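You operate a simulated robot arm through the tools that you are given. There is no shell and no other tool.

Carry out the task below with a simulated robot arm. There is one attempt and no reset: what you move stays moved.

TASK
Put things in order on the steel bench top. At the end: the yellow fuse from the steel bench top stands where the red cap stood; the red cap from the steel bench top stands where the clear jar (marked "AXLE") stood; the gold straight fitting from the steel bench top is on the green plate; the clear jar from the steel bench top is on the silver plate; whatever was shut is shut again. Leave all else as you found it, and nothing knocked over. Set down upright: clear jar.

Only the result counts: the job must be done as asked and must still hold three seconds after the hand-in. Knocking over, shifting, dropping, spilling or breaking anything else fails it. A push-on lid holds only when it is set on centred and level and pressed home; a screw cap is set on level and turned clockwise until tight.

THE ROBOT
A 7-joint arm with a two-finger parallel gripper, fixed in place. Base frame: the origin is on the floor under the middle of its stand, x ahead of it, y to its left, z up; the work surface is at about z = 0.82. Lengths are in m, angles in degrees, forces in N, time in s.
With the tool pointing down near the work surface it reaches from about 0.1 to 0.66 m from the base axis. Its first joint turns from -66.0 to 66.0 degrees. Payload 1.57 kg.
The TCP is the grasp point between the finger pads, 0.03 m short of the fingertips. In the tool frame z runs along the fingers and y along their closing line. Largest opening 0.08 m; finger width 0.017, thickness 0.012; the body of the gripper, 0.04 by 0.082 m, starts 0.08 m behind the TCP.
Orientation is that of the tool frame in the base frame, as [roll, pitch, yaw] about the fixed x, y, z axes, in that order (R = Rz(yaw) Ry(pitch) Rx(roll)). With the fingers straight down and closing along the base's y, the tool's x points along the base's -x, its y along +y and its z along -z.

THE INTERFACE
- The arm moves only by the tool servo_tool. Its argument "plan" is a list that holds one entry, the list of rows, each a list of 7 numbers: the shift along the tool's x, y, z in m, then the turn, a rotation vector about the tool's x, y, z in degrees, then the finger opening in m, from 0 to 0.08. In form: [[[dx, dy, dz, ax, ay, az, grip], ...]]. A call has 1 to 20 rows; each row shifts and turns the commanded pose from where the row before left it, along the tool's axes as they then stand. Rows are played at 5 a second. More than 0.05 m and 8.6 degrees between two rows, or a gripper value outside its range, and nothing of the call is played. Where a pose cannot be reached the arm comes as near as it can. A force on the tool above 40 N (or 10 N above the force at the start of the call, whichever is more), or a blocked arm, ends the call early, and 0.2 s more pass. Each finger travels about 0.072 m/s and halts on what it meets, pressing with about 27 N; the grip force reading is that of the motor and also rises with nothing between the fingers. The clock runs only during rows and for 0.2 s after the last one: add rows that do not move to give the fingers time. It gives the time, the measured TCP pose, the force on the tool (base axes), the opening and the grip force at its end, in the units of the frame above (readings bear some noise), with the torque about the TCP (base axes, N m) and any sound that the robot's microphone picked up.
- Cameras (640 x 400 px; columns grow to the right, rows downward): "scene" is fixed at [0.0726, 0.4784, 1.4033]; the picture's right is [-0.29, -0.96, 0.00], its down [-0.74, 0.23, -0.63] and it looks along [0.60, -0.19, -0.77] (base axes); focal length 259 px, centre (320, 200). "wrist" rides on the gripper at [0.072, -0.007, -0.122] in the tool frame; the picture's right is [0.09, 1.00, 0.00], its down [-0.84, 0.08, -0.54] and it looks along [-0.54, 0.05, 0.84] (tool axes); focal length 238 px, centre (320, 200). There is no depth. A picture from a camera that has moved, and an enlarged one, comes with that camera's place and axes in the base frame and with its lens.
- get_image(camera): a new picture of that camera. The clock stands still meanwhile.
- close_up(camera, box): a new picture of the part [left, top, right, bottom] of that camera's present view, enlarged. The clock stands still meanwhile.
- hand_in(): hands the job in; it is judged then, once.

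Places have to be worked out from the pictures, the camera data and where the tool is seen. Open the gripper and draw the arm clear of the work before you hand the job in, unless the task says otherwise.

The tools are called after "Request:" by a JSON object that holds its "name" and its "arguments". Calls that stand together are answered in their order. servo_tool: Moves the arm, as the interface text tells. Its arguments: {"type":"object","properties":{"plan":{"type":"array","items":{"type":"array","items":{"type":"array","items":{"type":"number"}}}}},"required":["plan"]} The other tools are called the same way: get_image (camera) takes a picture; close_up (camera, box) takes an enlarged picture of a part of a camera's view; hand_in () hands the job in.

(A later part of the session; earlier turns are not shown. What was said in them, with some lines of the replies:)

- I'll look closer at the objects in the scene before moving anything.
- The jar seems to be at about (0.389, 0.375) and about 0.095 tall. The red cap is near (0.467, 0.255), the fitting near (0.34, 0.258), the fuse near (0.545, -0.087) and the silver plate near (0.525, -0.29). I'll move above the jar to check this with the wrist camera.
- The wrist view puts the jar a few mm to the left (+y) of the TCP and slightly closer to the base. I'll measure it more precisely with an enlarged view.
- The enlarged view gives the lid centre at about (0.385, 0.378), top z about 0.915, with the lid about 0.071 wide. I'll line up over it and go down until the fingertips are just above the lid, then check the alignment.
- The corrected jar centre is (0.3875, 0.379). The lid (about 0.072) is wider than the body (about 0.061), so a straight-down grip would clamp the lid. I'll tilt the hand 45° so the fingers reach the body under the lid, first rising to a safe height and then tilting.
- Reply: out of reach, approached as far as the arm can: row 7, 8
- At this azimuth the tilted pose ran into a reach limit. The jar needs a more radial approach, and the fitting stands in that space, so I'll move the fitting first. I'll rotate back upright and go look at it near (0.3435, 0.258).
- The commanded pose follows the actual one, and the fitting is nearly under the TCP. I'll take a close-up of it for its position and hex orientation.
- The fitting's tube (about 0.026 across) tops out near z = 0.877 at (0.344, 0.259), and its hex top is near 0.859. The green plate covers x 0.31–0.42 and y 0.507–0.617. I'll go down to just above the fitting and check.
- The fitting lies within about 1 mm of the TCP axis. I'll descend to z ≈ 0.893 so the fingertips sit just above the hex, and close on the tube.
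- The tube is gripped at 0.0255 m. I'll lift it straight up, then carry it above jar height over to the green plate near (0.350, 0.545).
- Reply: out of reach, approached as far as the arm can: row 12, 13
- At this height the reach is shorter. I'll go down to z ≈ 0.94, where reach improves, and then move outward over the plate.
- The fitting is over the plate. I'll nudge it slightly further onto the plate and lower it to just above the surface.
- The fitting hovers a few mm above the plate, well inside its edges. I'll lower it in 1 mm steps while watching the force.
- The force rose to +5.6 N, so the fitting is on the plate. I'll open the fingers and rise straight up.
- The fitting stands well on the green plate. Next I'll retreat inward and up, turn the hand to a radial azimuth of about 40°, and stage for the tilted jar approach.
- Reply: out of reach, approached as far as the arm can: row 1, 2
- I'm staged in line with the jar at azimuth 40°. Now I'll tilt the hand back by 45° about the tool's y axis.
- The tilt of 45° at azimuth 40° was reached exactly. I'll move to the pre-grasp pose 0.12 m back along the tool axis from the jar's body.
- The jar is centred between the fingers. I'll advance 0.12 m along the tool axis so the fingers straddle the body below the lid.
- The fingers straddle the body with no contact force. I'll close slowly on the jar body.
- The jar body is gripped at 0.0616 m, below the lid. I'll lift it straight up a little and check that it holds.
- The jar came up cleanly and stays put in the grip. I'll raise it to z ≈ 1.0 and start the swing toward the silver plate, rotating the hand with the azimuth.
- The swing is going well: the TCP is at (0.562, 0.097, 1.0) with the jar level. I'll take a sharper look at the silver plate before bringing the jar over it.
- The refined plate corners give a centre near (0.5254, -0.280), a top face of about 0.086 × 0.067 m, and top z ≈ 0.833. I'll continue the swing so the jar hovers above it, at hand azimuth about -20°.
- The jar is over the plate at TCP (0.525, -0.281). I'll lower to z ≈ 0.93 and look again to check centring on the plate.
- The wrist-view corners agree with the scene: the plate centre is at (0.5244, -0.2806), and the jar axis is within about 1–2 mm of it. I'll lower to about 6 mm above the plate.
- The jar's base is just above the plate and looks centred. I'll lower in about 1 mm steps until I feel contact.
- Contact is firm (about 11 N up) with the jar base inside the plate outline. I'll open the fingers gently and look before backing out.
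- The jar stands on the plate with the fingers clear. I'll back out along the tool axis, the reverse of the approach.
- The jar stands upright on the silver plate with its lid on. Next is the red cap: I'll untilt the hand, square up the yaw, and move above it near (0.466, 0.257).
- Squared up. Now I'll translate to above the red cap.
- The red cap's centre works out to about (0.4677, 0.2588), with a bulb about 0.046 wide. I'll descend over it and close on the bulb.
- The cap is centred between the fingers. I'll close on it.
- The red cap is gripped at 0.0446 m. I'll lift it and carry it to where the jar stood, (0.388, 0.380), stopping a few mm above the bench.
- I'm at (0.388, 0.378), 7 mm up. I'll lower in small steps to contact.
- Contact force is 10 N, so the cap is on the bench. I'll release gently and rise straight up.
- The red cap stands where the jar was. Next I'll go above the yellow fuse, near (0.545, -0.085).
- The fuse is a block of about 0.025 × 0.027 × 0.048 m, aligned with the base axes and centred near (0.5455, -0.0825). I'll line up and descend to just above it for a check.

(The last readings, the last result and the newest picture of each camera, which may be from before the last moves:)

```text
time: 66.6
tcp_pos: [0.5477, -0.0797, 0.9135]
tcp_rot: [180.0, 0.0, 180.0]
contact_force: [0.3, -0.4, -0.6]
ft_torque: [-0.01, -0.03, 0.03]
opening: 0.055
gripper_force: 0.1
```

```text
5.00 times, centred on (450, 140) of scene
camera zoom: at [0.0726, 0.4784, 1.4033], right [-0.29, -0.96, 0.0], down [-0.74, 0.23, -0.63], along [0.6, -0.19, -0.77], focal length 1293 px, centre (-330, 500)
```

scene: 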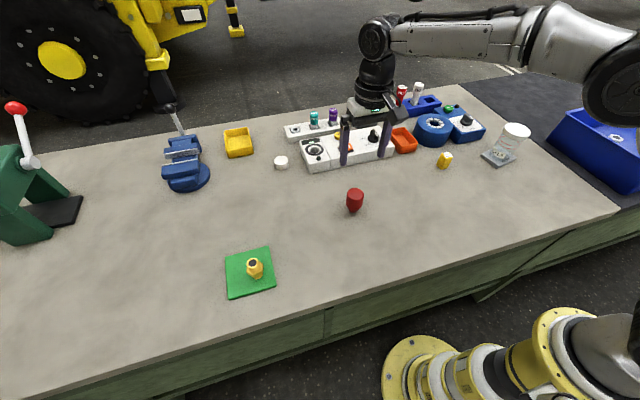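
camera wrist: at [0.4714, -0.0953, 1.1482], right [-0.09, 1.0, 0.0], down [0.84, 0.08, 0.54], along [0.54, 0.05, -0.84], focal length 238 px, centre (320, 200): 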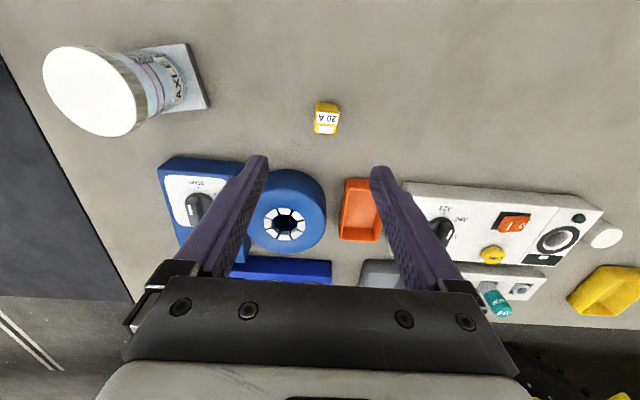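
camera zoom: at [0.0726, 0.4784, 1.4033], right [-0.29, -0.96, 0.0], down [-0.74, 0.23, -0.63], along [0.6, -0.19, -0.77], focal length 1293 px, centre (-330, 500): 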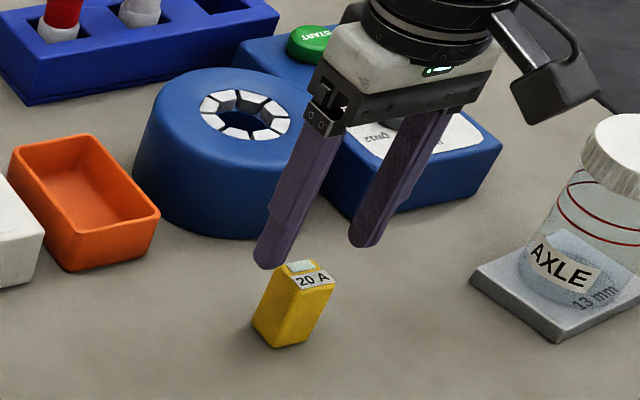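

The fuse sits about 2 mm toward the base from the TCP axis, and its y is aligned. I'll correct, descend to z ≈ 0.858, and close.

Request:
{"name": "servo_tool", "arguments": {"plan": [[[0.0022, -0.0005, 0.02, 0, 0, 0, 0.055], [0, 0, 0.02, 0, 0, 0, 0.055], [0, 0, 0.015, 0, 0, 0, 0.055], [0, 0, 0, 0, 0, 0, 0.05], [0, 0, 0, 0, 0, 0, 0.04], [0, 0, 0, 0, 0, 0, 0.03], [0, 0, 0, 0, 0, 0, 0.02], [0, 0, 0, 0, 0, 0, 0.01], [0, 0, 0, 0, 0, 0, 0.01]]]}}

Request:
{"name": "close_up", "arguments": {"camera": "wrist", "box": [240, 110, 400, 230]}}

Request:
{"name": "close_up", "arguments": {"camera": "scene", "box": [400, 100, 500, 180]}}

```text
time: 68.6
tcp_pos: [0.5463, -0.0794, 0.8547]
tcp_rot: [179.9, 0.0, -179.9]
contact_force: [0.7, 0.6, 0.2]
ft_torque: [0.01, -0.01, -0.01]
opening: 0.0273
gripper_force: 27.6
```

```text
3.33 times, centred on (320, 170) of wrist
camera zoom: at [0.4737, -0.0876, 0.9769], right [-0.09, 1.0, 0.0], down [0.84, 0.08, 0.54], along [0.54, 0.05, -0.84], focal length 794 px, centre (320, 300)
```

zoom: 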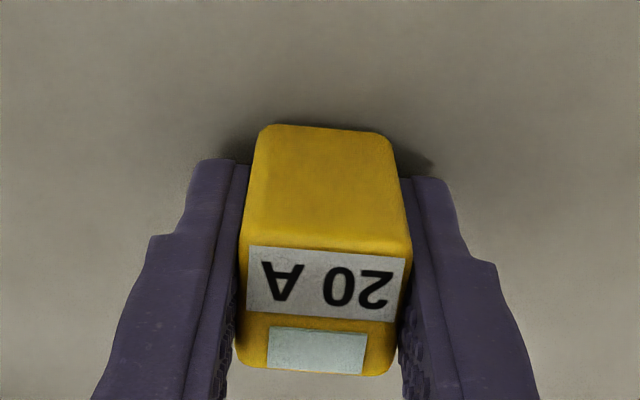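

```text
5.00 times, centred on (450, 140) of scene
camera zoom: at [0.0727, 0.4784, 1.4033], right [-0.29, -0.96, 0.0], down [-0.74, 0.23, -0.63], along [0.6, -0.19, -0.77], focal length 1293 px, centre (-330, 500)
```

zoom: 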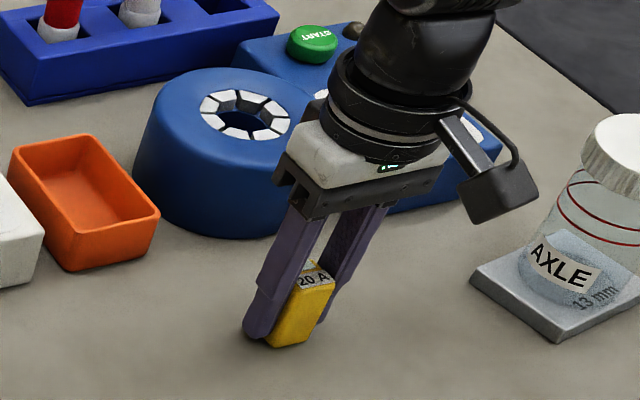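

The fuse is gripped at 0.0273 m. I'll lift it and carry it over to where the red cap stood, (0.467, 0.259).

Request:
{"name": "servo_tool", "arguments": {"plan": [[[0, 0, -0.015, 0, 0, 0, 0.01], [0, 0, -0.035, 0, 0, 0, 0.01], [0, 0, -0.04, 0, 0, 0, 0.01], [0, 0, -0.04, 0, 0, 0, 0.01], [0.005, 0.0212, 0, 0, 0, 0, 0.01], [0.0098, 0.0424, 0, 0, 0, 0, 0.01], [0.0098, 0.0424, 0, 0, 0, 0, 0.01], [0.0098, 0.0424, 0, 0, 0, 0, 0.01], [0.0098, 0.0424, 0, 0, 0, 0, 0.01], [0.0098, 0.0424, 0, 0, 0, 0, 0.01], [0.0098, 0.0424, 0, 0, 0, 0, 0.01], [0.0098, 0.0424, 0, 0, 0, 0, 0.01], [0.005, 0.0212, 0, 0, 0, 0, 0.01], [0, 0, 0, 0, 0, 0, 0.01], [0, 0, 0, 0, 0, 0, 0.01]]]}}

Request:
{"name": "get_image", "arguments": {"camera": "wrist"}}

Request:
{"name": "get_image", "arguments": {"camera": "scene"}}

```text
time: 71.8
tcp_pos: [0.466, 0.2591, 0.9855]
tcp_rot: [-180.0, 0.0, 179.9]
contact_force: [0.3, 1.4, -1.0]
ft_torque: [-0.02, 0.0, -0.01]
opening: 0.0272
gripper_force: 27.3
```

```text
taken
camera wrist: at [0.3948, 0.2517, 1.108], right [-0.09, 1.0, 0.0], down [0.84, 0.08, 0.54], along [0.54, 0.05, -0.84], focal length 238 px, centre (320, 200)
```

wrist: 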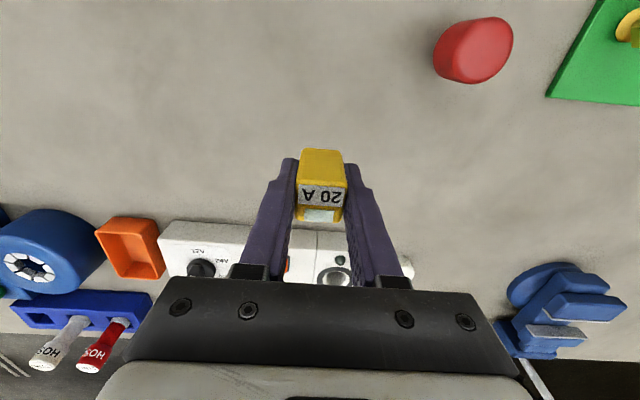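

```text
taken
```

scene: 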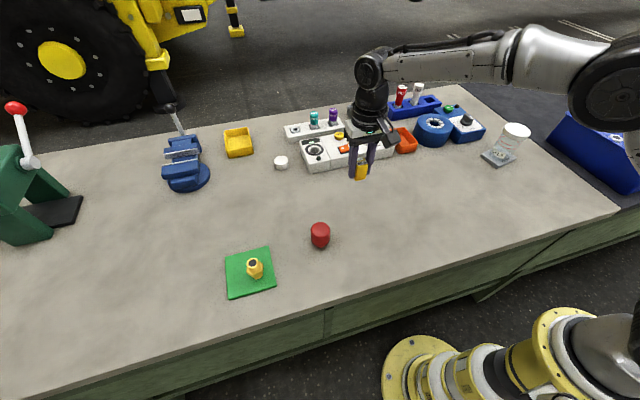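

I'm above the red cap's old spot. I'll lower to about 7 mm above the bench.

Request:
{"name": "servo_tool", "arguments": {"plan": [[[-0.001, 0, 0.035, 0, 0, 0, 0.01], [0, 0, 0.04, 0, 0, 0, 0.01], [0, 0, 0.03, 0, 0, 0, 0.01], [0, 0, 0.015, 0, 0, 0, 0.01], [0, 0, 0, 0, 0, 0, 0.01], [0, 0, 0, 0, 0, 0, 0.01]]]}}

Request:
{"name": "close_up", "arguments": {"camera": "scene", "box": [310, 150, 410, 230]}}

```text
time: 73.2
tcp_pos: [0.4691, 0.2598, 0.8653]
tcp_rot: [180.0, 0.0, -179.9]
contact_force: [0.1, -0.7, 0.1]
ft_torque: [0.01, -0.02, 0.0]
opening: 0.0272
gripper_force: 26.7
```

```text
5.00 times, centred on (360, 190) of scene
camera zoom: at [0.0727, 0.4784, 1.4033], right [-0.29, -0.96, 0.0], down [-0.74, 0.23, -0.63], along [0.6, -0.19, -0.77], focal length 1293 px, centre (120, 250)
```

zoom: 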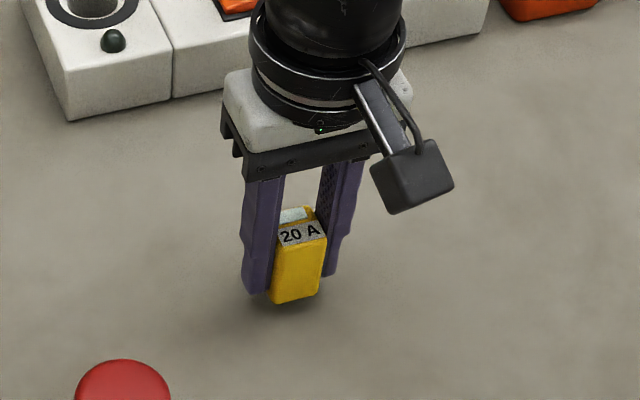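

Request:
{"name": "servo_tool", "arguments": {"plan": [[[0.001, 0, 0.003, 0, 0, 0, 0.01], [0, 0, 0.002, 0, 0, 0, 0.01], [0, 0, 0.0015, 0, 0, 0, 0.01], [0, 0, 0.001, 0, 0, 0, 0.01], [0, 0, 0, 0, 0, 0, 0.01]]]}}

```text
time: 74.4
tcp_pos: [0.4654, 0.2587, 0.8576]
tcp_rot: [-179.9, 0.0, 179.9]
contact_force: [0.4, -0.4, -1.0]
ft_torque: [0.03, 0.03, -0.02]
opening: 0.027
gripper_force: 27.4
```

The fuse isn't touching yet; at pickup the TCP was at z ≈ 0.855. I'll continue in 1 mm steps.

Request:
{"name": "servo_tool", "arguments": {"plan": [[[0, 0, 0.001, 0, 0, 0, 0.01], [0, 0, 0.0005, 0, 0, 0, 0.01], [0, 0, 0, 0, 0, 0, 0.01]]]}}

```text
time: 75.2
tcp_pos: [0.4665, 0.2608, 0.855]
tcp_rot: [180.0, 0.0, -180.0]
contact_force: [0.0, 0.1, 0.4]
ft_torque: [-0.01, 0.01, 0.04]
opening: 0.0271
gripper_force: 26.7
```

Request:
{"name": "servo_tool", "arguments": {"plan": [[[0, 0, 0.0008, 0, 0, 0, 0.01], [0, 0, 0, 0, 0, 0, 0.01]]]}}

```text
time: 75.8
tcp_pos: [0.4669, 0.2586, 0.8544]
tcp_rot: [-179.9, 0.0, -180.0]
contact_force: [0.1, -0.1, -1.0]
ft_torque: [-0.06, 0.01, 0.0]
opening: 0.0272
gripper_force: 26.9
```

Request:
{"name": "servo_tool", "arguments": {"plan": [[[0, 0, 0.0008, 0, 0, 0, 0.01], [0, 0, 0, 0, 0, 0, 0.01]]]}}

Request:
{"name": "close_up", "arguments": {"camera": "scene", "box": [330, 170, 380, 210]}}

```text
time: 76.4
tcp_pos: [0.4667, 0.26, 0.8552]
tcp_rot: [180.0, 0.0, 179.9]
contact_force: [0.2, -1.5, 2.6]
ft_torque: [-0.01, 0.03, 0.0]
opening: 0.0272
gripper_force: 27.4
```

```text
10.00 times, centred on (355, 190) of scene
camera zoom: at [0.0726, 0.4783, 1.4034], right [-0.29, -0.96, 0.0], down [-0.74, 0.23, -0.63], along [0.6, -0.19, -0.77], focal length 2586 px, centre (-30, 300)
```

zoom: 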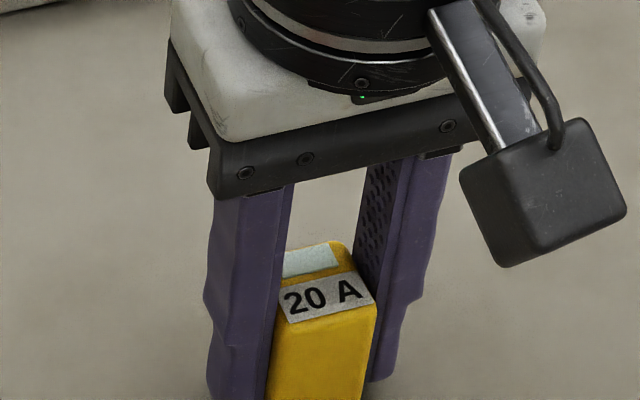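

Request:
{"name": "servo_tool", "arguments": {"plan": [[[0, 0, 0.0005, 0, 0, 0, 0.01], [0, 0, 0, 0, 0, 0, 0.01]]]}}

```text
time: 77.0
tcp_pos: [0.4662, 0.261, 0.8555]
tcp_rot: [179.9, 0.1, -180.0]
contact_force: [-0.4, 0.0, 4.5]
ft_torque: [0.03, 0.01, 0.0]
opening: 0.027
gripper_force: 26.8
```

The force is rising (4.5 N), so the fuse is on the bench. I'll release it and rise straight up.

Request:
{"name": "servo_tool", "arguments": {"plan": [[[0, 0, 0, 0, 0, 0, 0.028], [0, 0, 0, 0, 0, 0, 0.032], [0, 0, 0, 0, 0, 0, 0.04], [0, 0, 0, 0, 0, 0, 0.055], [0, 0, 0, 0, 0, 0, 0.06], [0, 0, -0.02, 0, 0, 0, 0.06], [0, 0, -0.04, 0, 0, 0, 0.06], [0, 0, -0.04, 0, 0, 0, 0.06], [0, 0, -0.04, 0, 0, 0, 0.06], [0, 0, 0, 0, 0, 0, 0.06]]]}}

Request:
{"name": "get_image", "arguments": {"camera": "wrist"}}

Request:
{"name": "get_image", "arguments": {"camera": "scene"}}

Request:
{"name": "close_up", "arguments": {"camera": "scene", "box": [290, 150, 410, 260]}}

```text
time: 79.2
tcp_pos: [0.4636, 0.2582, 0.996]
tcp_rot: [-180.0, 0.1, -180.0]
contact_force: [-0.3, 0.4, -0.8]
ft_torque: [-0.04, -0.02, 0.01]
opening: 0.06
gripper_force: 0.1
```

```text
taken
camera wrist: at [0.3933, 0.2505, 1.1177], right [-0.09, 1.0, 0.0], down [0.84, 0.08, 0.54], along [0.54, 0.05, -0.84], focal length 238 px, centre (320, 200)
```

wrist: 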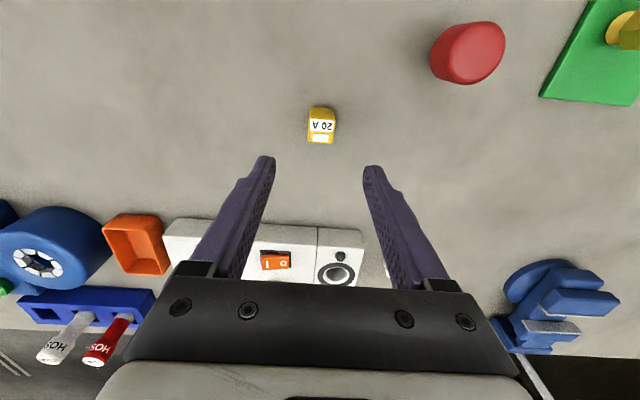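

```text
taken
```

scene: 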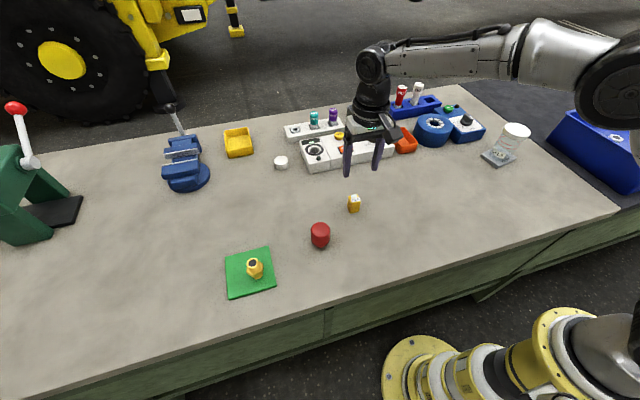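

```text
3.64 times, centred on (350, 205) of scene
camera zoom: at [0.0726, 0.4784, 1.4033], right [-0.29, -0.96, 0.0], down [-0.74, 0.23, -0.63], along [0.6, -0.19, -0.77], focal length 940 px, centre (211, 182)
```

zoom: 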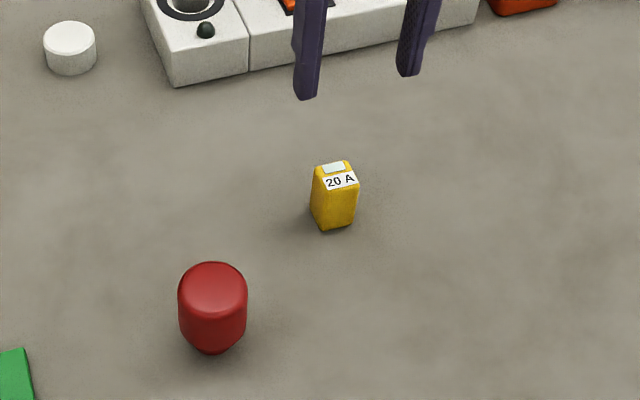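

All four items are placed. I'll take the arm up and clear toward its starting pose, then inspect everything before handing in.

Request:
{"name": "servo_tool", "arguments": {"plan": [[[0, 0, -0.04, 0, 0, 0, 0.08], [0, 0, -0.04, 0, 0, 0, 0.08], [0.025, -0.03, -0.02, 0, 0, 0, 0.08], [0.025, -0.03, -0.02, 0, 0, 0, 0.08], [0.025, -0.03, -0.02, 0, 0, 0, 0.08], [0.025, -0.03, -0.01, 0, 0, 0, 0.08], [0, 0, 0, 0, 0, 0, 0.08], [0, 0, 0, 0, 0, 0, 0.08]]]}}

Request:
{"name": "get_image", "arguments": {"camera": "scene"}}

Request:
{"name": "get_image", "arguments": {"camera": "wrist"}}

Request:
{"name": "close_up", "arguments": {"camera": "scene", "box": [465, 110, 545, 180]}}

Request:
{"name": "close_up", "arguments": {"camera": "scene", "box": [210, 170, 390, 310]}}

```text
time: 81.0
tcp_pos: [0.3657, 0.1373, 1.1436]
tcp_rot: [-179.9, -0.1, -179.9]
contact_force: [0.5, -1.2, -0.2]
ft_torque: [0.02, -0.01, 0.02]
opening: 0.0801
gripper_force: 0.0
```

```text
taken
```

scene: 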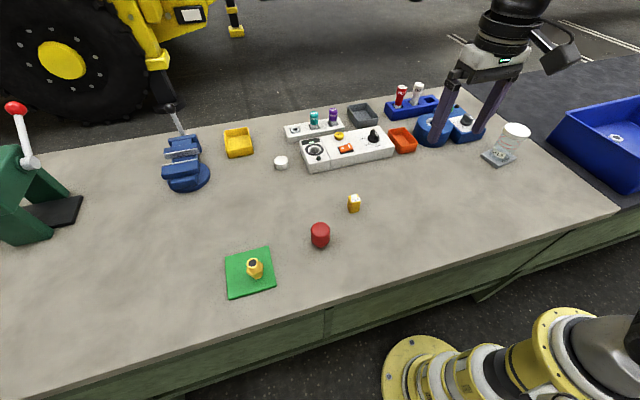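

```text
taken
camera wrist: at [0.2939, 0.1297, 1.2657], right [-0.09, 1.0, 0.0], down [0.84, 0.08, 0.54], along [0.54, 0.05, -0.84], focal length 238 px, centre (320, 200)
```

wrist: 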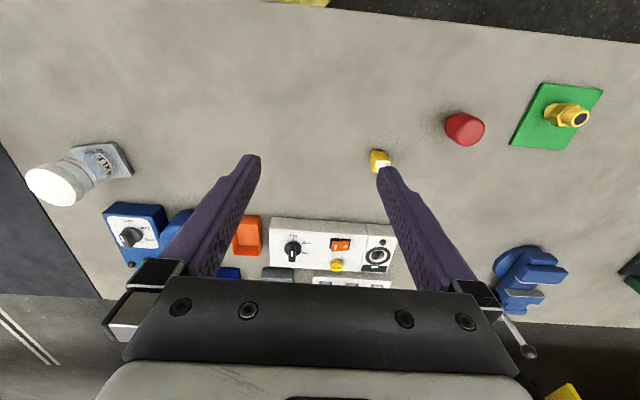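

```text
5.71 times, centred on (505, 145) of scene
camera zoom: at [0.0726, 0.4784, 1.4033], right [-0.29, -0.96, 0.0], down [-0.74, 0.23, -0.63], along [0.6, -0.19, -0.77], focal length 1478 px, centre (-737, 514)
```

zoom: 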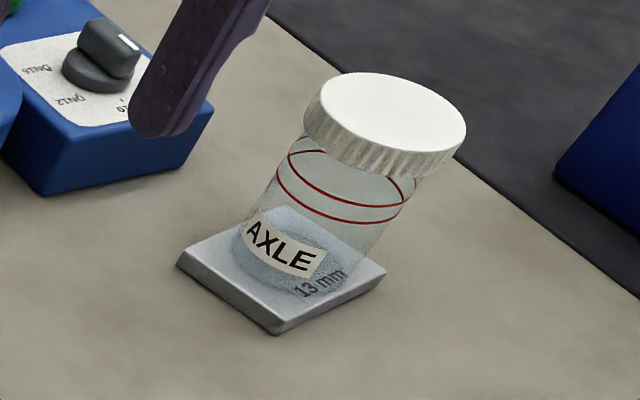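

```text
2.86 times, centred on (300, 240) of scene
camera zoom: at [0.0726, 0.4784, 1.4033], right [-0.29, -0.96, 0.0], down [-0.74, 0.23, -0.63], along [0.6, -0.19, -0.77], focal length 739 px, centre (377, 86)
```

zoom: 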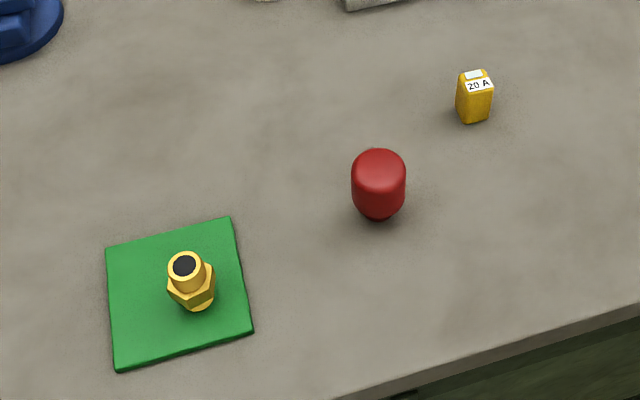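

The final views agree with the task:
- The jar stands upright with its lid on the silver plate.
- The red cap stands on the jar's old spot.
- The fuse stands on the cap's old spot.
- The fitting stands on the green plate.

Nothing else has moved, and the gripper is open and clear of the work, so I'm handing in.

Request:
{"name": "hand_in", "arguments": {}}

```text
The job is handed in.
```

I finished the reordering and handed the job in; the handover gave no verdict back. Before handing in, the camera views showed:

- **Clear jar:** it stands upright on the silver plate with its lid still on. I gripped the body below the lid, so the lid was never touched.
- **Red cap:** it stands where the jar stood, at about (0.389, 0.381), within a few mm of the original spot.
- **Yellow fuse:** it stands where the red cap stood, at about (0.466, 0.260), also within a few mm.
- **Gold fitting:** it stands upright on the green plate, well inside the edges. I placed it off-centre because the plate's centre was just beyond the arm's reach.

Nothing else on the bench appears to have moved or been knocked. The arm was open and clear of the work when I handed in.
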